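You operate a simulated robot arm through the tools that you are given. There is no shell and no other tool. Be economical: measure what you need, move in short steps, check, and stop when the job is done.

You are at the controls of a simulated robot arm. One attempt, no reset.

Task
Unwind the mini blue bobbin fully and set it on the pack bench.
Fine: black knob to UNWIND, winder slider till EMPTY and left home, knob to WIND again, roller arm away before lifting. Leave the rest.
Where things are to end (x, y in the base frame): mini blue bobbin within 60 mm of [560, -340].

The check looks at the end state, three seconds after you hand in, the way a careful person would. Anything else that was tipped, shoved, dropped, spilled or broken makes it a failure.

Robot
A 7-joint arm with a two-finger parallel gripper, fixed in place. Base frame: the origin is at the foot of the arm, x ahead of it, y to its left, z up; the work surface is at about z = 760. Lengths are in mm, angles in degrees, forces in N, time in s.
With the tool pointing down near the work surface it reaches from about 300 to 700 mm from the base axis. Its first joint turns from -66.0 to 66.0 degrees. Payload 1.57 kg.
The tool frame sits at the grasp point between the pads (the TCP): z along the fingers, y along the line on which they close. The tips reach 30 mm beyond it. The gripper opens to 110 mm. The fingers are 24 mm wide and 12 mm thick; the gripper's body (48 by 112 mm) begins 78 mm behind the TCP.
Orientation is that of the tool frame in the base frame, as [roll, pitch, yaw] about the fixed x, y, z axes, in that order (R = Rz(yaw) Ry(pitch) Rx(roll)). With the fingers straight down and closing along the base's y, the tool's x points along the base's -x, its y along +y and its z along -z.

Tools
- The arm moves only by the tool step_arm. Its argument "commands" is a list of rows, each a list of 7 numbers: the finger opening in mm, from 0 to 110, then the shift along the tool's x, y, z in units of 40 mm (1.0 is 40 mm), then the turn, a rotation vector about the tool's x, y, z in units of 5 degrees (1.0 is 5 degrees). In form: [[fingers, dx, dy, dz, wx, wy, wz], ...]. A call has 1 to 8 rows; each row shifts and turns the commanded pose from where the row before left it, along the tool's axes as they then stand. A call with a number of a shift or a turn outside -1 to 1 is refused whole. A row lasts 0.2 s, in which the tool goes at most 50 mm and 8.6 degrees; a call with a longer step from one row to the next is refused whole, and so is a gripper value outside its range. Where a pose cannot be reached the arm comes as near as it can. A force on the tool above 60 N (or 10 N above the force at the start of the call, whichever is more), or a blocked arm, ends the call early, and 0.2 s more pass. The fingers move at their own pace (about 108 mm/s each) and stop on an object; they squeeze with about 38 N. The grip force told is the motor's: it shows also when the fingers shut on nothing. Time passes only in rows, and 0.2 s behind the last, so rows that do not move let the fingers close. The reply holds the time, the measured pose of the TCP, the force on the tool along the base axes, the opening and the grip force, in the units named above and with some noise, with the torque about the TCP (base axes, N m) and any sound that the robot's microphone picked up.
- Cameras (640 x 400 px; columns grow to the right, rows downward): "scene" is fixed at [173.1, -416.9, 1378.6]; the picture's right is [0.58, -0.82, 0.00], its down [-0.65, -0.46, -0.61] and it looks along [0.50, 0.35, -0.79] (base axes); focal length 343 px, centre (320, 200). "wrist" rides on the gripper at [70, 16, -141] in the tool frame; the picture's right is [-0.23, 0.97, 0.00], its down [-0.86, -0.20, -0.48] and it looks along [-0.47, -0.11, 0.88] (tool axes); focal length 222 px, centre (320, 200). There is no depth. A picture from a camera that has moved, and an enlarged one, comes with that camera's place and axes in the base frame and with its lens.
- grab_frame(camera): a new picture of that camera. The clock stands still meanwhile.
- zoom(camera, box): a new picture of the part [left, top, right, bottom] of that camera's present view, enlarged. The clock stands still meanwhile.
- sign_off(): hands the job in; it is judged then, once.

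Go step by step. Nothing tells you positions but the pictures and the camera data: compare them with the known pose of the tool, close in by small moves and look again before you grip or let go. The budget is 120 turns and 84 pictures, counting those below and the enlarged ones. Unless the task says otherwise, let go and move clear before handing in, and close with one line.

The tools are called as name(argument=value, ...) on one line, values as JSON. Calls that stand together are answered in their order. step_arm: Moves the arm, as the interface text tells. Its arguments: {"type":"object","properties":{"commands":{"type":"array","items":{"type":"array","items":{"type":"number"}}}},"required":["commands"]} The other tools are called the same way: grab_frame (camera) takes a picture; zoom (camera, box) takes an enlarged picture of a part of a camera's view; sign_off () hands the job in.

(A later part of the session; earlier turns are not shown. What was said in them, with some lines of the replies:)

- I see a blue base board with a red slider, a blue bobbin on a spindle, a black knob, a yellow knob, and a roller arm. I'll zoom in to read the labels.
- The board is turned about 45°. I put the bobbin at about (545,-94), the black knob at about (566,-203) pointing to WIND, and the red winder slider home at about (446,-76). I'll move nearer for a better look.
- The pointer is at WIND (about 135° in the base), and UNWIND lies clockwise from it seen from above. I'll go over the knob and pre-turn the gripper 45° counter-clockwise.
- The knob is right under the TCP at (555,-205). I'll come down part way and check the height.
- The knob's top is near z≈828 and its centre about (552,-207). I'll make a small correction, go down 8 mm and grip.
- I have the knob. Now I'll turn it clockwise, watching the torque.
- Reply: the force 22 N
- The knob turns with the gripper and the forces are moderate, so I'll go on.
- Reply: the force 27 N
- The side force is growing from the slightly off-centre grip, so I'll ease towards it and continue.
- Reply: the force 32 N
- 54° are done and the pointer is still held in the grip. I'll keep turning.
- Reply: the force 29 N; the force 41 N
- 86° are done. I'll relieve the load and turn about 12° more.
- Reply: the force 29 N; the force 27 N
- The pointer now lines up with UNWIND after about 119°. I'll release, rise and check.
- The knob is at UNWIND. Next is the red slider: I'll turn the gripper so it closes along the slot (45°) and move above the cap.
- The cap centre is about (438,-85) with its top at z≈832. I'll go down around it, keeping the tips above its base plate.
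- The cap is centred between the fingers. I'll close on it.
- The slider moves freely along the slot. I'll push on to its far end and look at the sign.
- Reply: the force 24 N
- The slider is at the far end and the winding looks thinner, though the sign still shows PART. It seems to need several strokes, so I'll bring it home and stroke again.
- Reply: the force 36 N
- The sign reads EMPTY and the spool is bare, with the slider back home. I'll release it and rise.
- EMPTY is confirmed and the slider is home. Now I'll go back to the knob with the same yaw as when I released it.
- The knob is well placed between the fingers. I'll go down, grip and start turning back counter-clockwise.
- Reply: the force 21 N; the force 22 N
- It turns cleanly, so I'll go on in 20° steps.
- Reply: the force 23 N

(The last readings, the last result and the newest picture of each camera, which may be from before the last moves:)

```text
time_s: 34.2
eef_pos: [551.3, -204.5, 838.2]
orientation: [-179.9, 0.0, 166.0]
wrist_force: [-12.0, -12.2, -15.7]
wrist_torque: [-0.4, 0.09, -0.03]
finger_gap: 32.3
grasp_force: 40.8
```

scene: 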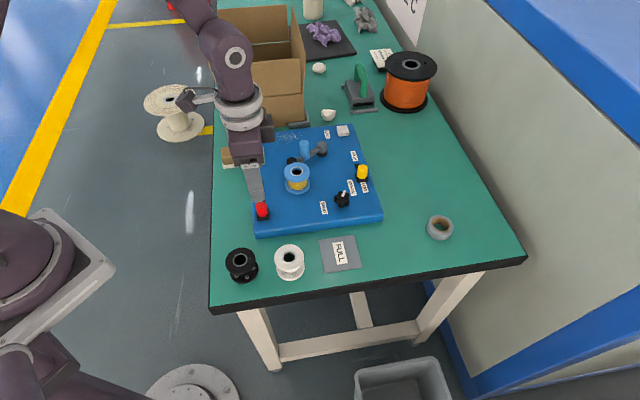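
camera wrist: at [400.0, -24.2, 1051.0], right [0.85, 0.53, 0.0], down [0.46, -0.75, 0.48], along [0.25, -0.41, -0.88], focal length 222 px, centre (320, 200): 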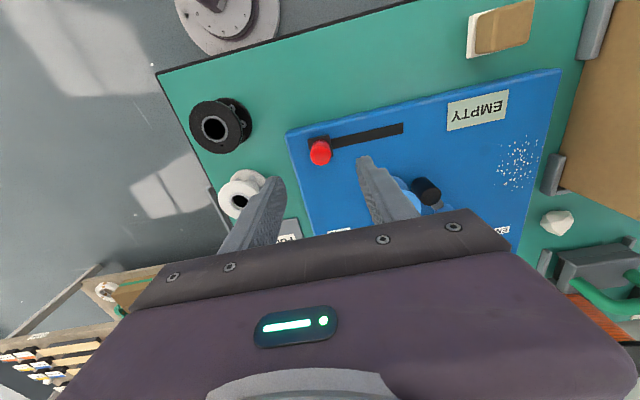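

step_arm(commands=[[20, 0.02, -0.03, 0, 0, 0, -0.8], [20, 0, 0, 0, 0, 0, -0.8], [20, 0, 0, 0, 0, 0, -0.8], [20, 0, 0, 0, 0, 0, -0.8], [20, 0, 0, 0, 0, 0, -0.8]])

step_arm(commands=[[20, 0, 0, 0, 0, 0, -0.8], [20, 0, 0, 0, 0, 0, -0.8], [20, 0, 0, 0, 0, 0, -0.8], [20, 0, 0, 0, 0, 0, -0.8], [20, 0, 0, 0, 0, 0, -0.8]])

zoom(camera="wrist", box=[220, 110, 420, 235])

```text
time_s: 35.4
eef_pos: [552.8, -203.9, 838.1]
orientation: [-179.8, 0.1, -174.0]
wrist_force: [8.2, -24.7, -31.5]
wrist_torque: [-0.39, 0.15, -0.05]
finger_gap: 32.5
grasp_force: 40.7
```

```text
time_s: 36.6
eef_pos: [552.1, -205.7, 838.1]
orientation: [-179.8, 0.1, -154.0]
wrist_force: [20.1, -30.2, -28.7]
wrist_torque: [-0.74, 0.21, -0.05]
finger_gap: 32.3
grasp_force: 40.8
```

```text
3.20 times, centred on (320, 172) of wrist
camera zoom: at [483.3, -221.1, 980.6], right [-0.22, 0.97, 0.0], down [0.85, 0.2, 0.48], along [0.47, 0.11, -0.88], focal length 711 px, centre (320, 288)
```

zoom: 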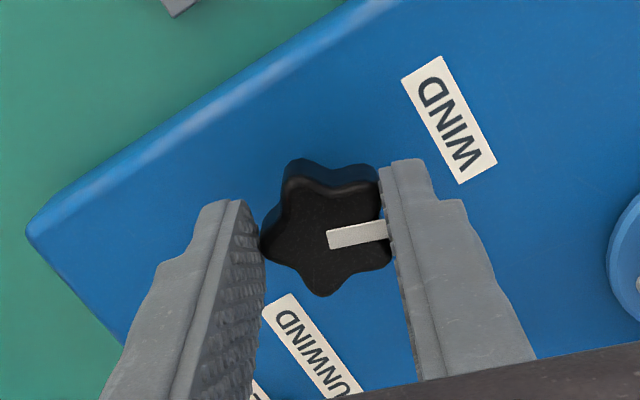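

20° remain. I'll relieve the load and finish the turn to WIND.

step_arm(commands=[[20, 0, -0.05, 0.02, 0, 0, -0.6], [20, 0, 0, 0, 0, 0, -0.8], [20, 0, 0, 0, 0, 0, -0.8], [20, 0, 0, 0, 0, 0, -0.8], [20, 0, 0, 0, 0, 0, -0.8], [20, 0, 0, 0, 0, 0, 0]])

zoom(camera="wrist", box=[220, 110, 420, 235])

```text
time_s: 38.0
eef_pos: [554.0, -206.3, 839.4]
orientation: [-179.8, 0.2, -134.9]
wrist_force: [16.2, -6.5, 11.5]
wrist_torque: [0.37, -0.49, -0.05]
finger_gap: 32.4
grasp_force: 41.1
```

```text
3.20 times, centred on (320, 172) of wrist
camera zoom: at [493.0, -243.6, 980.6], right [-0.53, 0.85, 0.0], down [0.74, 0.46, 0.48], along [0.41, 0.25, -0.88], focal length 711 px, centre (320, 288)
```

zoom: 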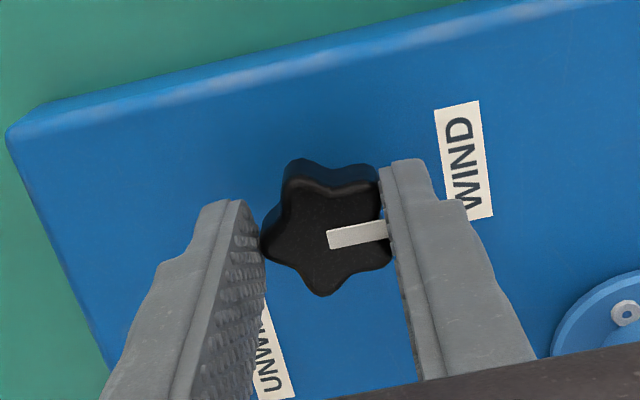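

The knob is back exactly in its starting view, at WIND. I'll release, rise and look at the roller arm.

step_arm(commands=[[60, 0, 0, 0, 0, 0, 0], [60, 0, 0, 0, 0, 0, 0], [60, 0, 0, -1, 0, 0, 0], [60, 0, 0, -1, 0, 0, 0], [60, 0, 0, -0.6, 0, 0, 0], [60, 0, 0, 0, 0, 0, 0]])

zoom(camera="scene", box=[270, 120, 390, 210])

grab_frame(camera="wrist")

```text
time_s: 39.4
eef_pos: [553.6, -206.9, 943.8]
orientation: [180.0, 0.0, -135.0]
wrist_force: [0.2, 0.5, -0.1]
wrist_torque: [0.01, 0.0, -0.03]
finger_gap: 59.9
grasp_force: 0.1
```

```text
4.44 times, centred on (330, 165) of scene
camera zoom: at [173.1, -416.9, 1378.6], right [0.58, -0.82, 0.0], down [-0.65, -0.46, -0.61], along [0.5, 0.35, -0.79], focal length 1523 px, centre (276, 356)
```

zoom: 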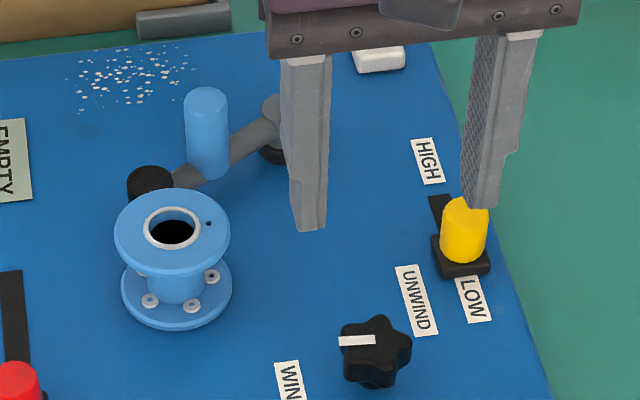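

```text
39 pictures are left
camera wrist: at [493.5, -244.0, 1084.5], right [-0.53, 0.85, 0.0], down [0.75, 0.46, 0.48], along [0.41, 0.25, -0.88], focal length 222 px, centre (320, 200)
```

wrist: 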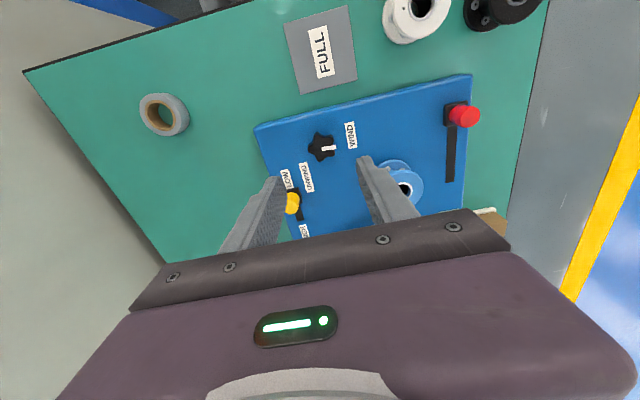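

Next is the roller arm: pivot at about (655,-84), blue handle post at about (601,-70), and roller touching the bobbin. I'll square the gripper up and go above the handle.

step_arm(commands=[[60, 0, 0, 0, 0, 0, 1], [60, 0, 0, 0, 0, 0, 1], [60, 0, 0, 0, 0, 0, 1], [60, 0, 0, 0, 0, 0, 1], [60, 0, 0, 0, 0, 0, 1], [60, 0, 0, 0, 0, 0, 1], [60, 0, 0, 0, 0, 0, 1], [60, 0, 0, 0, 0, 0, 1]])

step_arm(commands=[[60, 0, 0, 0, 0, 0, 1], [60, -0.3, 0.86, 0, 0, 0, 0], [60, -0.3, 0.86, 0, 0, 0, 0], [60, -0.3, 0.86, 0, 0, 0, 0], [60, -0.3, 0.86, 0, 0, 0, 0], [60, 0, 0, 0, 0, 0, 0]])

grab_frame(camera="wrist")

zoom(camera="scene", box=[260, 110, 380, 200])

```text
time_s: 41.2
eef_pos: [551.6, -206.4, 940.1]
orientation: [179.9, 0.0, -175.1]
wrist_force: [-0.6, 0.1, 0.8]
wrist_torque: [-0.04, 0.0, -0.02]
finger_gap: 59.9
grasp_force: 0.1
```

```text
time_s: 42.6
eef_pos: [602.2, -68.7, 940.0]
orientation: [179.9, 0.1, -179.9]
wrist_force: [-0.8, 1.8, -0.4]
wrist_torque: [0.01, -0.01, -0.04]
finger_gap: 59.9
grasp_force: 0.1
```

```text
38 pictures are left
camera wrist: at [532.7, -53.2, 1083.7], right [0.23, 0.97, 0.0], down [0.86, -0.2, 0.48], along [0.47, -0.11, -0.88], focal length 222 px, centre (320, 200)
```

wrist: 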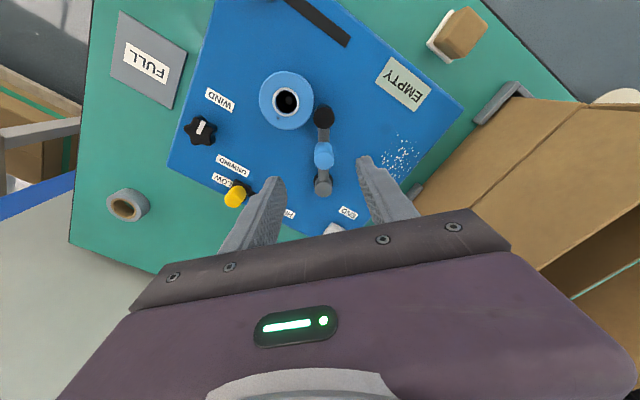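

```text
4.44 times, centred on (320, 155) of scene
camera zoom: at [173.1, -416.9, 1378.6], right [0.58, -0.82, 0.0], down [-0.65, -0.46, -0.61], along [0.5, 0.35, -0.79], focal length 1523 px, centre (320, 400)
```

zoom: 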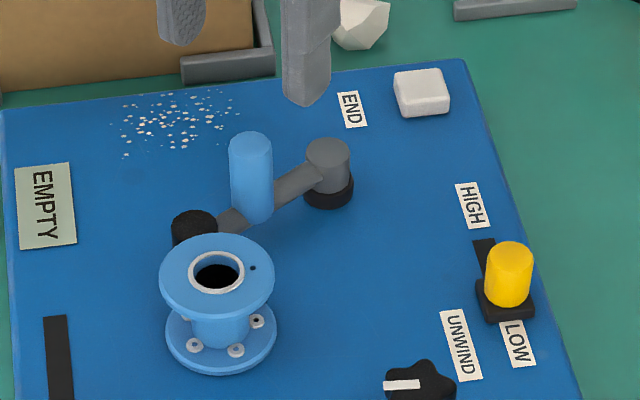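

zoom(camera="wrist", box=[240, 60, 400, 220])

```text
2.50 times, centred on (320, 140) of wrist
camera zoom: at [532.7, -53.2, 1083.7], right [0.23, 0.97, 0.0], down [0.86, -0.2, 0.48], along [0.47, -0.11, -0.88], focal length 555 px, centre (320, 350)
```

zoom: 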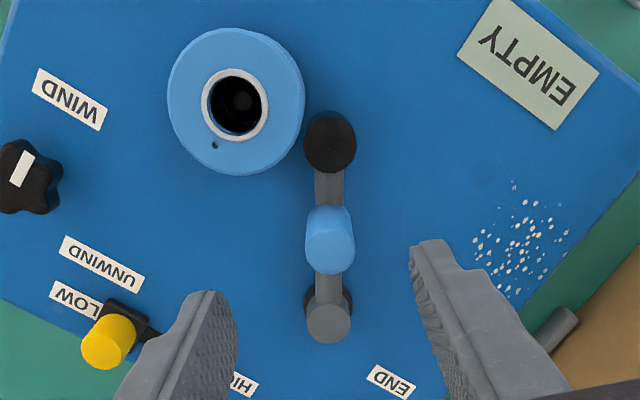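

The handle post is at about (603,-66), almost under the TCP. I'll go down around its upper part.

step_arm(commands=[[60, 0, 0.07, 0.8, 0, 0, 0], [60, 0, 0, 0.8, 0, 0, 0], [60, 0, 0, 0, 0, 0, 0]])

zoom(camera="scene", box=[260, 110, 380, 200])

zoom(camera="wrist", box=[220, 100, 420, 225])

```text
time_s: 43.4
eef_pos: [599.7, -63.5, 876.4]
orientation: [-180.0, 0.0, 179.9]
wrist_force: [-0.4, 0.3, -0.3]
wrist_torque: [0.03, 0.01, 0.01]
finger_gap: 59.5
grasp_force: 0.0
```

```text
4.44 times, centred on (320, 155) of scene
camera zoom: at [173.1, -416.9, 1378.6], right [0.58, -0.82, 0.0], down [-0.65, -0.46, -0.61], along [0.5, 0.35, -0.79], focal length 1523 px, centre (320, 400)
```

zoom: 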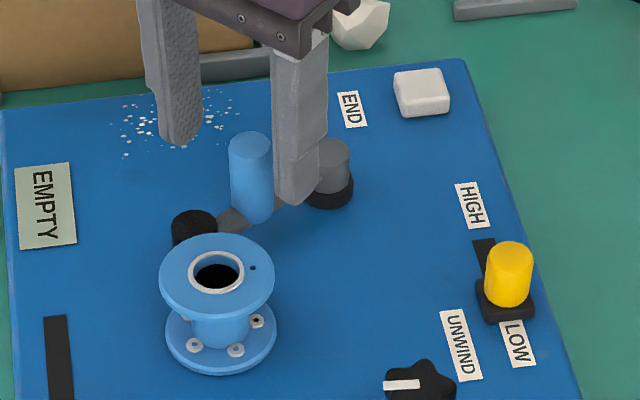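

```text
3.20 times, centred on (320, 162) of wrist
camera zoom: at [531.9, -47.3, 1018.3], right [0.23, 0.97, 0.0], down [0.86, -0.2, 0.48], along [0.47, -0.11, -0.88], focal length 711 px, centre (320, 320)
```

zoom: 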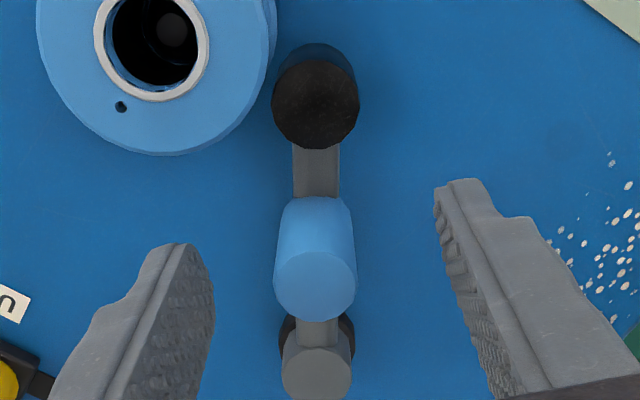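

The post is centred between the fingers. I'll grip it and swing the arm along its arc, away from the bobbin.

step_arm(commands=[[40, 0, 0, 0.1, 0, 0, 0], [12, 0, 0, 0, 0, 0, 0], [12, 0, 0, 0, 0, 0, 0], [12, 0, 0, 0, 0, 0, 0]])

step_arm(commands=[[12, -0.055, 0.2, 0, 0, 0, 0], [12, -0.095, 0.195, 0, 0, 0, 0], [12, 0, 0, 0, 0, 0, 0]])

zoom(camera="scene", box=[260, 110, 380, 200])

```text
time_s: 44.4
eef_pos: [601.1, -63.1, 872.7]
orientation: [-180.0, 0.0, 180.0]
wrist_force: [2.2, -1.5, -1.8]
wrist_torque: [0.24, -0.27, -0.03]
finger_gap: 21.4
grasp_force: 34.2
```

```text
time_s: 45.2
eef_pos: [607.8, -48.9, 873.7]
orientation: [180.0, 0.0, 180.0]
wrist_force: [-1.7, -7.0, 0.1]
wrist_torque: [0.08, 0.21, -0.4]
finger_gap: 21.7
grasp_force: 34.2
```

```text
4.44 times, centred on (320, 155) of scene
camera zoom: at [173.0, -417.1, 1378.6], right [0.58, -0.82, 0.0], down [-0.65, -0.46, -0.61], along [0.5, 0.35, -0.79], focal length 1523 px, centre (320, 400)
```

zoom: 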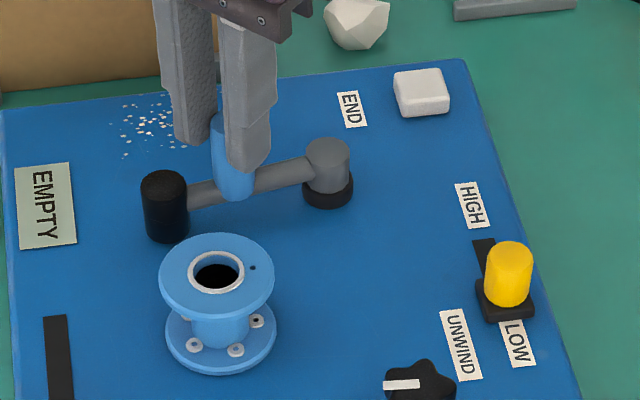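

The roller arm swings away from the bobbin with little force. I'll continue the arc.

step_arm(commands=[[12, -0.135, 0.18, 0, 0, 0, 0], [12, -0.155, 0.165, 0, 0, 0, 0], [12, -0.19, 0.13, 0, 0, 0, 0], [12, 0, 0, 0, 0, 0, 0]])

zoom(camera="scene", box=[260, 110, 380, 200])

```text
time_s: 46.2
eef_pos: [625.7, -30.9, 875.6]
orientation: [-179.9, 0.0, 179.9]
wrist_force: [1.7, -12.1, -11.3]
wrist_torque: [-0.1, 0.17, -0.25]
finger_gap: 21.4
grasp_force: 34.7
```

```text
4.44 times, centred on (320, 155) of scene
camera zoom: at [173.3, -417.2, 1378.5], right [0.58, -0.82, 0.0], down [-0.65, -0.46, -0.61], along [0.5, 0.35, -0.79], focal length 1523 px, centre (320, 400)
```

zoom: 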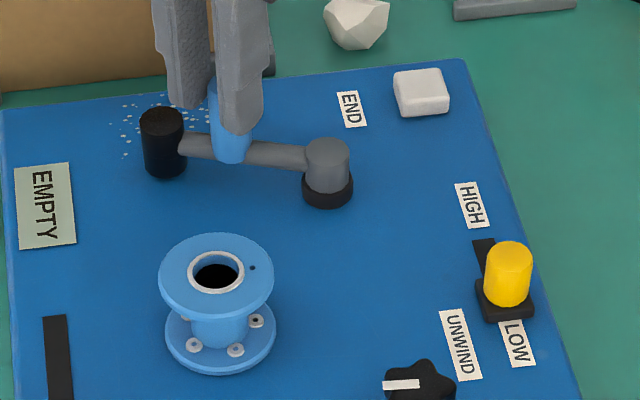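

That is far enough, about 45°. I'll release, rise, and check that it stays.

step_arm(commands=[[55, 0, 0, 0, 0, 0, 0], [55, 0, 0, 0, 0, 0, 0], [55, 0, 0, -0.8, 0, 0, 0], [55, 0, 0, -0.9, 0, 0, 0], [55, 0, 0, 0, 0, 0, 0]])

zoom(camera="scene", box=[260, 110, 380, 200])

grab_frame(camera="wrist")

```text
time_s: 47.4
eef_pos: [624.2, -29.9, 944.4]
orientation: [-180.0, 0.0, -180.0]
wrist_force: [-1.0, -0.8, -0.1]
wrist_torque: [-0.01, -0.01, -0.04]
finger_gap: 55.0
grasp_force: 0.0
```

```text
4.44 times, centred on (320, 155) of scene
camera zoom: at [173.1, -416.9, 1378.6], right [0.58, -0.82, 0.0], down [-0.65, -0.46, -0.61], along [0.5, 0.35, -0.79], focal length 1523 px, centre (320, 400)
```

zoom: 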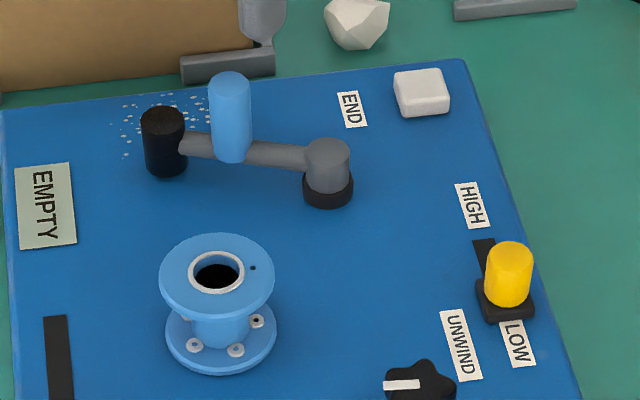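

```text
30 pictures are left
camera wrist: at [555.4, -14.2, 1085.1], right [0.23, 0.97, 0.0], down [0.85, -0.2, 0.48], along [0.47, -0.11, -0.88], focal length 222 px, centre (320, 200)
```

wrist: 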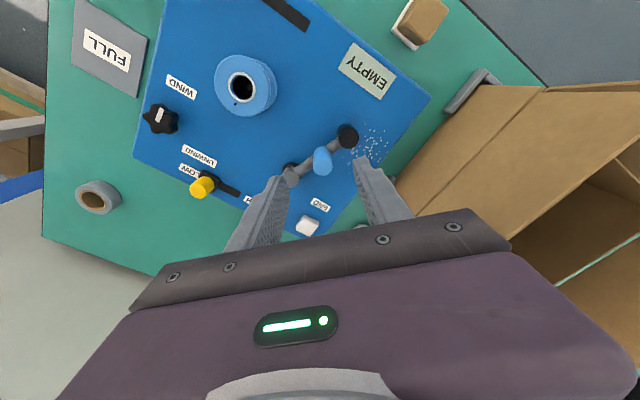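

It stays put. Now I'll move above the bobbin at about (544,-91) with the fingers open to 90 mm.

step_arm(commands=[[90, 0.67, -0.51, 0, 0, 0, 0], [90, 0.67, -0.51, 0, 0, 0, 0], [90, 0.67, -0.51, 0, 0, 0, 0], [90, 0, 0, 0.7, 0, 0, 0], [90, 0, 0, 0, 0, 0, 0]])

zoom(camera="wrist", box=[220, 100, 420, 225])

zoom(camera="scene", box=[250, 130, 350, 210])

```text
time_s: 48.6
eef_pos: [542.7, -90.3, 912.5]
orientation: [-179.9, 0.0, 180.0]
wrist_force: [0.3, 0.0, -0.5]
wrist_torque: [0.01, -0.01, -0.02]
finger_gap: 90.0
grasp_force: 0.0
```

```text
3.20 times, centred on (320, 162) of wrist
camera zoom: at [474.2, -74.3, 1054.5], right [0.23, 0.97, 0.0], down [0.85, -0.2, 0.48], along [0.47, -0.11, -0.88], focal length 711 px, centre (320, 320)
```

zoom: 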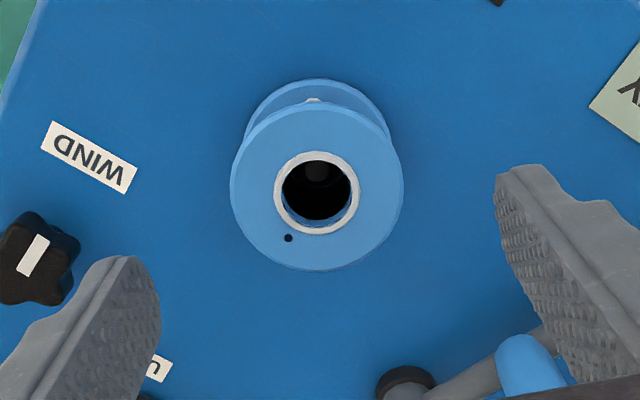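

```text
5.00 times, centred on (300, 170) of scene
camera zoom: at [173.1, -417.0, 1378.6], right [0.58, -0.82, 0.0], down [-0.65, -0.46, -0.61], along [0.5, 0.35, -0.79], focal length 1713 px, centre (420, 350)
```

zoom: 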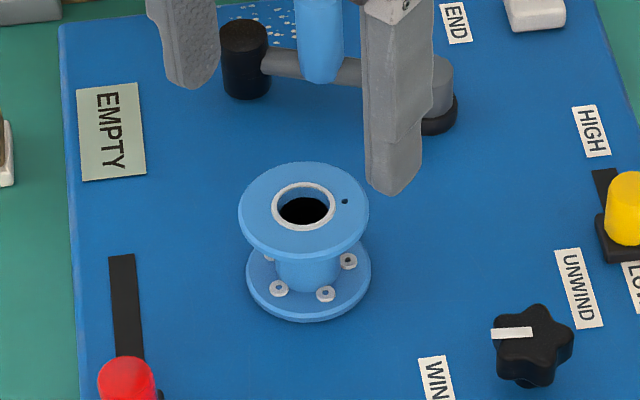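

The bobbin's axis is at about (540,-92). I'll open to 80 mm and come down around it.

step_arm(commands=[[80, 0.06, -0.04, 0.7, 0, 0, 0], [80, 0, 0, 0.7, 0, 0, 0], [80, 0, 0, 0.5, 0, 0, 0], [80, 0, 0, 0, 0, 0, 0]])

zoom(camera="wrist", box=[220, 100, 420, 225])

zoom(camera="scene", box=[250, 130, 350, 210])

```text
time_s: 49.6
eef_pos: [539.9, -91.4, 837.5]
orientation: [-180.0, -0.1, 180.0]
wrist_force: [-0.7, 0.0, -0.5]
wrist_torque: [0.03, 0.02, -0.01]
finger_gap: 79.9
grasp_force: 0.1
```

```text
3.20 times, centred on (320, 162) of wrist
camera zoom: at [471.5, -75.0, 978.7], right [0.23, 0.97, 0.0], down [0.86, -0.2, 0.48], along [0.47, -0.11, -0.88], focal length 711 px, centre (320, 320)
```

zoom: 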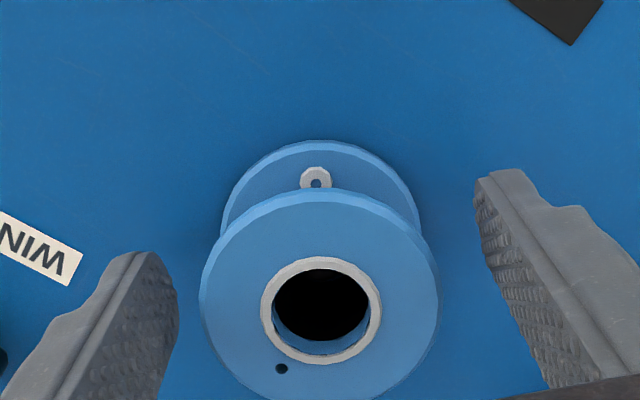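

```text
5.00 times, centred on (300, 170) of scene
camera zoom: at [173.1, -416.9, 1378.6], right [0.58, -0.82, 0.0], down [-0.65, -0.46, -0.61], along [0.5, 0.35, -0.79], focal length 1713 px, centre (420, 350)
```

zoom: 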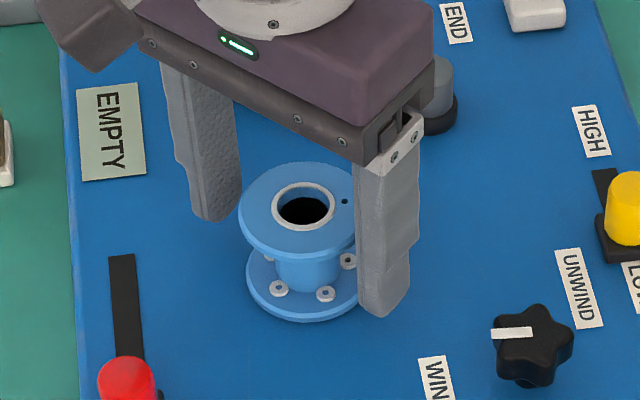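

The bobbin is well centred. I'll go down 6 mm more and close.

step_arm(commands=[[70, 0, 0, 0.15, 0, 0, 0], [60, 0, 0, 0, 0, 0, 0], [40, 0, 0, 0, 0, 0, 0], [40, 0, 0, 0, 0, 0, 0], [40, 0, 0, 0, 0, 0, 0]])

zoom(camera="wrist", box=[220, 100, 420, 225])

```text
time_s: 50.8
eef_pos: [542.0, -92.5, 831.0]
orientation: [-180.0, 0.0, -180.0]
wrist_force: [1.2, 0.1, 0.7]
wrist_torque: [0.02, -0.05, -0.03]
finger_gap: 54.7
grasp_force: 37.7
```

```text
3.20 times, centred on (320, 162) of wrist
camera zoom: at [472.8, -75.6, 973.2], right [0.23, 0.97, 0.0], down [0.85, -0.2, 0.48], along [0.47, -0.11, -0.88], focal length 711 px, centre (320, 320)
```

zoom: 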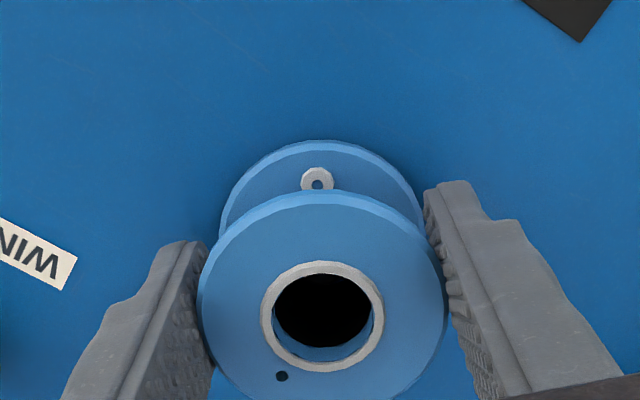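

I have the bobbin (54.7 mm gap, little side force). I'll lift straight up slowly.

step_arm(commands=[[40, 0, 0, -0.2, 0, 0, 0], [40, 0, 0, -0.3, 0, 0, 0], [40, 0, 0, -0.4, 0, 0, 0], [40, 0, 0, -0.4, 0, 0, 0]])

step_arm(commands=[[40, 0, 0, -0.5, 0, 0, 0], [40, 0, 0, -0.6, 0, 0, 0], [40, 0, 0, -0.6, 0, 0, 0], [40, 0, 0, -0.5, 0, 0, 0], [40, 0, 0, 0, 0, 0, 0]])

grab_frame(camera="scene")

zoom(camera="wrist", box=[220, 100, 420, 225])

```text
time_s: 51.8
eef_pos: [541.2, -93.5, 884.6]
orientation: [179.9, -0.1, -180.0]
wrist_force: [-0.9, 1.0, -1.4]
wrist_torque: [0.04, -0.01, 0.03]
finger_gap: 54.6
grasp_force: 38.4
```

```text
time_s: 53.0
eef_pos: [542.1, -91.9, 974.5]
orientation: [180.0, 0.0, 179.9]
wrist_force: [0.3, -0.7, -1.1]
wrist_torque: [0.01, 0.01, -0.01]
finger_gap: 54.9
grasp_force: 38.5
```

```text
24 pictures are left
```

scene: 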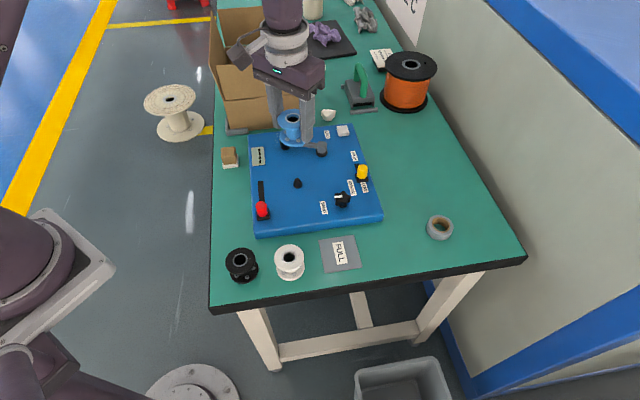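

```text
3.20 times, centred on (320, 162) of wrist
camera zoom: at [472.8, -76.8, 1115.8], right [0.23, 0.97, 0.0], down [0.86, -0.2, 0.48], along [0.47, -0.11, -0.88], focal length 711 px, centre (320, 320)
```

zoom: 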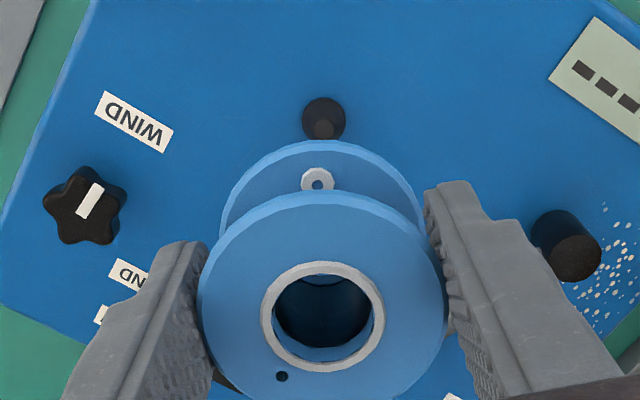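

The bobbin is free of the spindle and the sign shows "---". I'll carry it to (560,-340).

step_arm(commands=[[40, -0.065, -0.886, 0, 0, 0, 0], [40, -0.065, -0.886, 0, 0, 0, 0], [40, -0.065, -0.886, 0, 0, 0, 0], [40, -0.065, -0.886, 0, 0, 0, 0], [40, -0.065, -0.886, 0, 0, 0, 0], [40, -0.065, -0.886, 0, 0, 0, 0], [40, -0.065, -0.886, 0, 0, 0, 0], [40, 0, 0, 0, 0, 0, 0]])

step_arm(commands=[[40, 0, 0, 0.8, 0, 0, 0], [40, 0, 0, 0.8, 0, 0, 0], [40, 0, 0, 0.8, 0, 0, 0], [40, 0, 0, 0.8, 0, 0, 0], [40, 0, 0, 0.5, 0, 0, 0], [40, 0, 0, 0, 0, 0, 0]])

grab_frame(camera="scene")

grab_frame(camera="wrist")

```text
time_s: 54.8
eef_pos: [560.4, -341.8, 969.8]
orientation: [-180.0, 0.0, 179.9]
wrist_force: [0.0, 0.4, -0.7]
wrist_torque: [0.02, 0.02, -0.03]
finger_gap: 54.5
grasp_force: 38.4
```

```text
time_s: 56.2
eef_pos: [559.0, -341.8, 821.8]
orientation: [-179.9, 0.1, 179.9]
wrist_force: [-0.5, -0.6, -0.3]
wrist_torque: [-0.02, -0.01, 0.02]
finger_gap: 54.6
grasp_force: 37.4
```

```text
22 pictures are left
```

scene: 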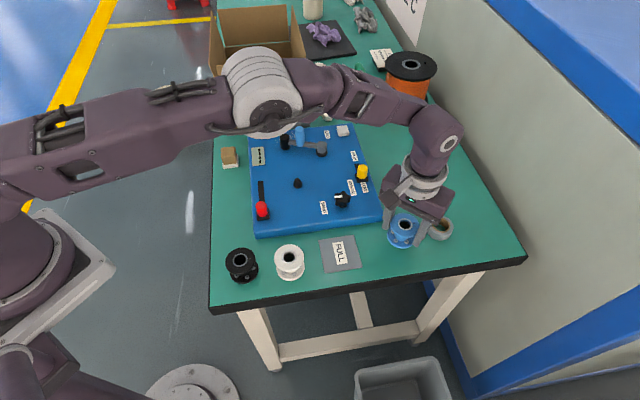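

```text
21 pictures are left
camera wrist: at [489.8, -324.7, 964.7], right [0.23, 0.97, 0.0], down [0.85, -0.2, 0.48], along [0.47, -0.11, -0.88], focal length 222 px, centre (320, 200)
```

wrist: 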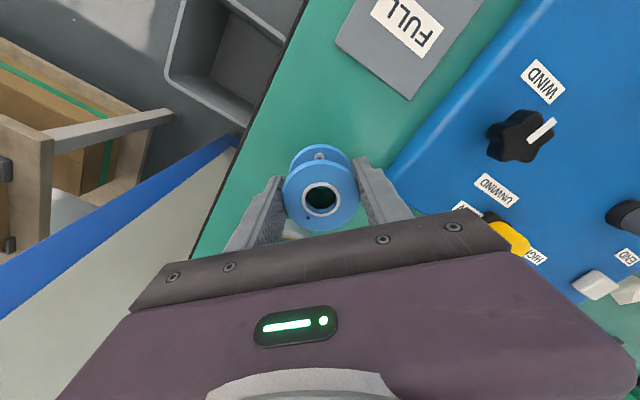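

It is over the clear spot. I'll shift 8 mm away from the board corner and lower gently to contact.

step_arm(commands=[[40, 0, -0.2, 0, 0, 0, 0], [40, 0, 0, 0.2, 0, 0, 0], [40, 0, 0, 0.15, 0, 0, 0], [40, 0, 0, 0, 0, 0, 0]])

step_arm(commands=[[40, 0, 0, 0.08, 0, 0, 0], [40, 0, 0, 0.08, 0, 0, 0], [40, 0, 0, 0, 0, 0, 0]])

zoom(camera="scene", box=[350, 190, 470, 270])

```text
time_s: 57.2
eef_pos: [560.2, -348.0, 808.1]
orientation: [-180.0, 0.0, 180.0]
wrist_force: [-0.8, -1.4, -1.2]
wrist_torque: [-0.02, 0.01, 0.0]
finger_gap: 54.9
grasp_force: 38.3
```

```text
time_s: 58.0
eef_pos: [559.7, -348.8, 803.5]
orientation: [-179.9, 0.1, -180.0]
wrist_force: [-0.5, 0.0, 0.0]
wrist_torque: [0.02, -0.01, -0.01]
finger_gap: 54.8
grasp_force: 37.9
```

```text
5.00 times, centred on (410, 230) of scene
camera zoom: at [173.1, -417.0, 1378.6], right [0.58, -0.82, 0.0], down [-0.65, -0.46, -0.61], along [0.5, 0.35, -0.79], focal length 1713 px, centre (-130, 50)
```

zoom: 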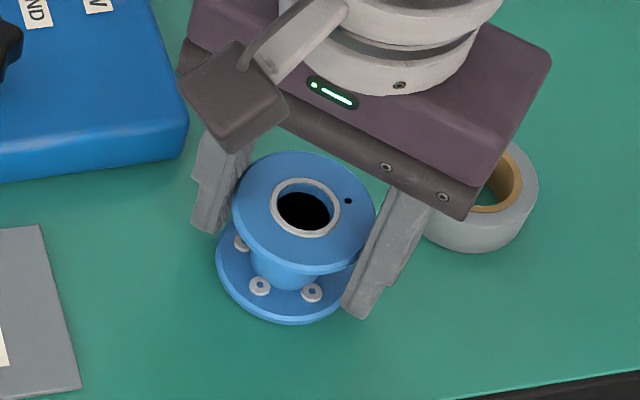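

No contact yet, so I'll keep going down in about 2 mm steps.

step_arm(commands=[[40, 0, 0, 0.06, 0, 0, 0], [40, 0, 0, 0.06, 0, 0, 0], [40, 0, 0, 0, 0, 0, 0]])

```text
time_s: 58.8
eef_pos: [559.8, -348.9, 799.3]
orientation: [-179.9, 0.2, 179.9]
wrist_force: [-4.5, 10.0, 30.1]
wrist_torque: [0.18, -0.16, 0.06]
finger_gap: 55.0
grasp_force: 38.1
```

The bobbin has touched the table (30 N). I'll ease up slightly and open the fingers narrowly.

step_arm(commands=[[40, 0, 0, -0.03, 0, 0, 0], [58, 0, 0, 0, 0, 0, 0], [66, 0, 0, 0, 0, 0, 0], [66, 0, 0, 0, 0, 0, 0]])

zoom(camera="wrist", box=[220, 100, 420, 225])

```text
time_s: 59.8
eef_pos: [560.1, -348.5, 798.8]
orientation: [179.9, -0.1, 179.9]
wrist_force: [0.5, 0.5, 0.5]
wrist_torque: [0.01, 0.0, -0.02]
finger_gap: 66.1
grasp_force: 0.0
```

```text
3.20 times, centred on (320, 162) of wrist
camera zoom: at [491.2, -332.5, 941.1], right [0.23, 0.97, 0.0], down [0.86, -0.2, 0.48], along [0.47, -0.11, -0.88], focal length 711 px, centre (320, 320)
```

zoom: 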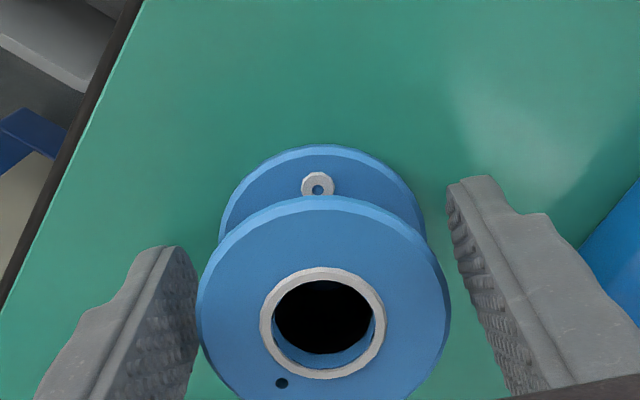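

Released and standing upright. I'll shift 2 mm to centre the gap, rise clear, and check everything.

step_arm(commands=[[66, 0, -0.05, 0, 0, 0, 0], [66, 0, 0, -0.5, 0, 0, 0], [66, 0, 0, -1, 0, 0, 0], [66, 0, 0, -1, 0, 0, 0], [66, 0, 0, -1, 0, 0, 0], [66, 0.8, 0, -0.8, 0, 0, 0], [66, 0.8, 0, -0.8, 0, 0, 0], [66, 0.8, 0, -0.8, 0, 0, 0]])

step_arm(commands=[[66, 0.9, 0, -0.5, 0, 0, 0], [66, 0.9, 0, -0.3, 0, 0, 0], [66, 0, 0, 0, 0, 0, 0]])

grab_frame(camera="scene")

zoom(camera="scene", box=[230, 115, 470, 265])

```text
time_s: 61.6
eef_pos: [462.1, -351.4, 1034.0]
orientation: [-180.0, -0.1, 180.0]
wrist_force: [-0.7, 0.5, -0.4]
wrist_torque: [-0.01, -0.08, 0.02]
finger_gap: 66.1
grasp_force: 0.0
```

```text
time_s: 62.4
eef_pos: [390.2, -351.4, 1067.4]
orientation: [-180.0, 0.0, 179.9]
wrist_force: [0.0, 0.8, -0.4]
wrist_torque: [0.01, 0.0, 0.0]
finger_gap: 66.0
grasp_force: 0.2
```

```text
18 pictures are left
```

scene: 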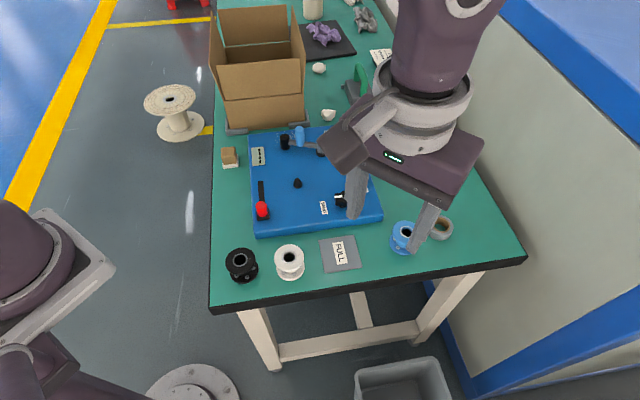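

```text
2.67 times, centred on (350, 190) of scene
camera zoom: at [173.1, -416.9, 1378.6], right [0.58, -0.82, 0.0], down [-0.65, -0.46, -0.61], along [0.5, 0.35, -0.79], focal length 914 px, centre (240, 227)
```

zoom: 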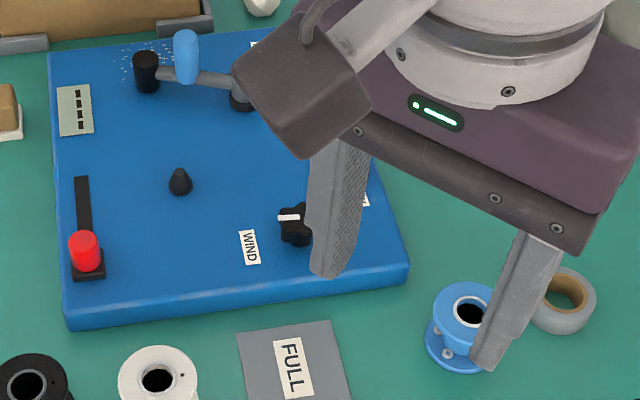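

The bobbin stands upright at about (560,-350), the slider is home, the knob is at WIND, the roller arm is clear and nothing else has moved. I'm handing in now.

sign_off()

```text
The job is handed in.
```

The mini blue bobbin is fully unwound (the sign read EMPTY) and stands upright on the pack bench at about (560, -350), with the winder slider home, the knob back at WIND and the roller arm swung away.
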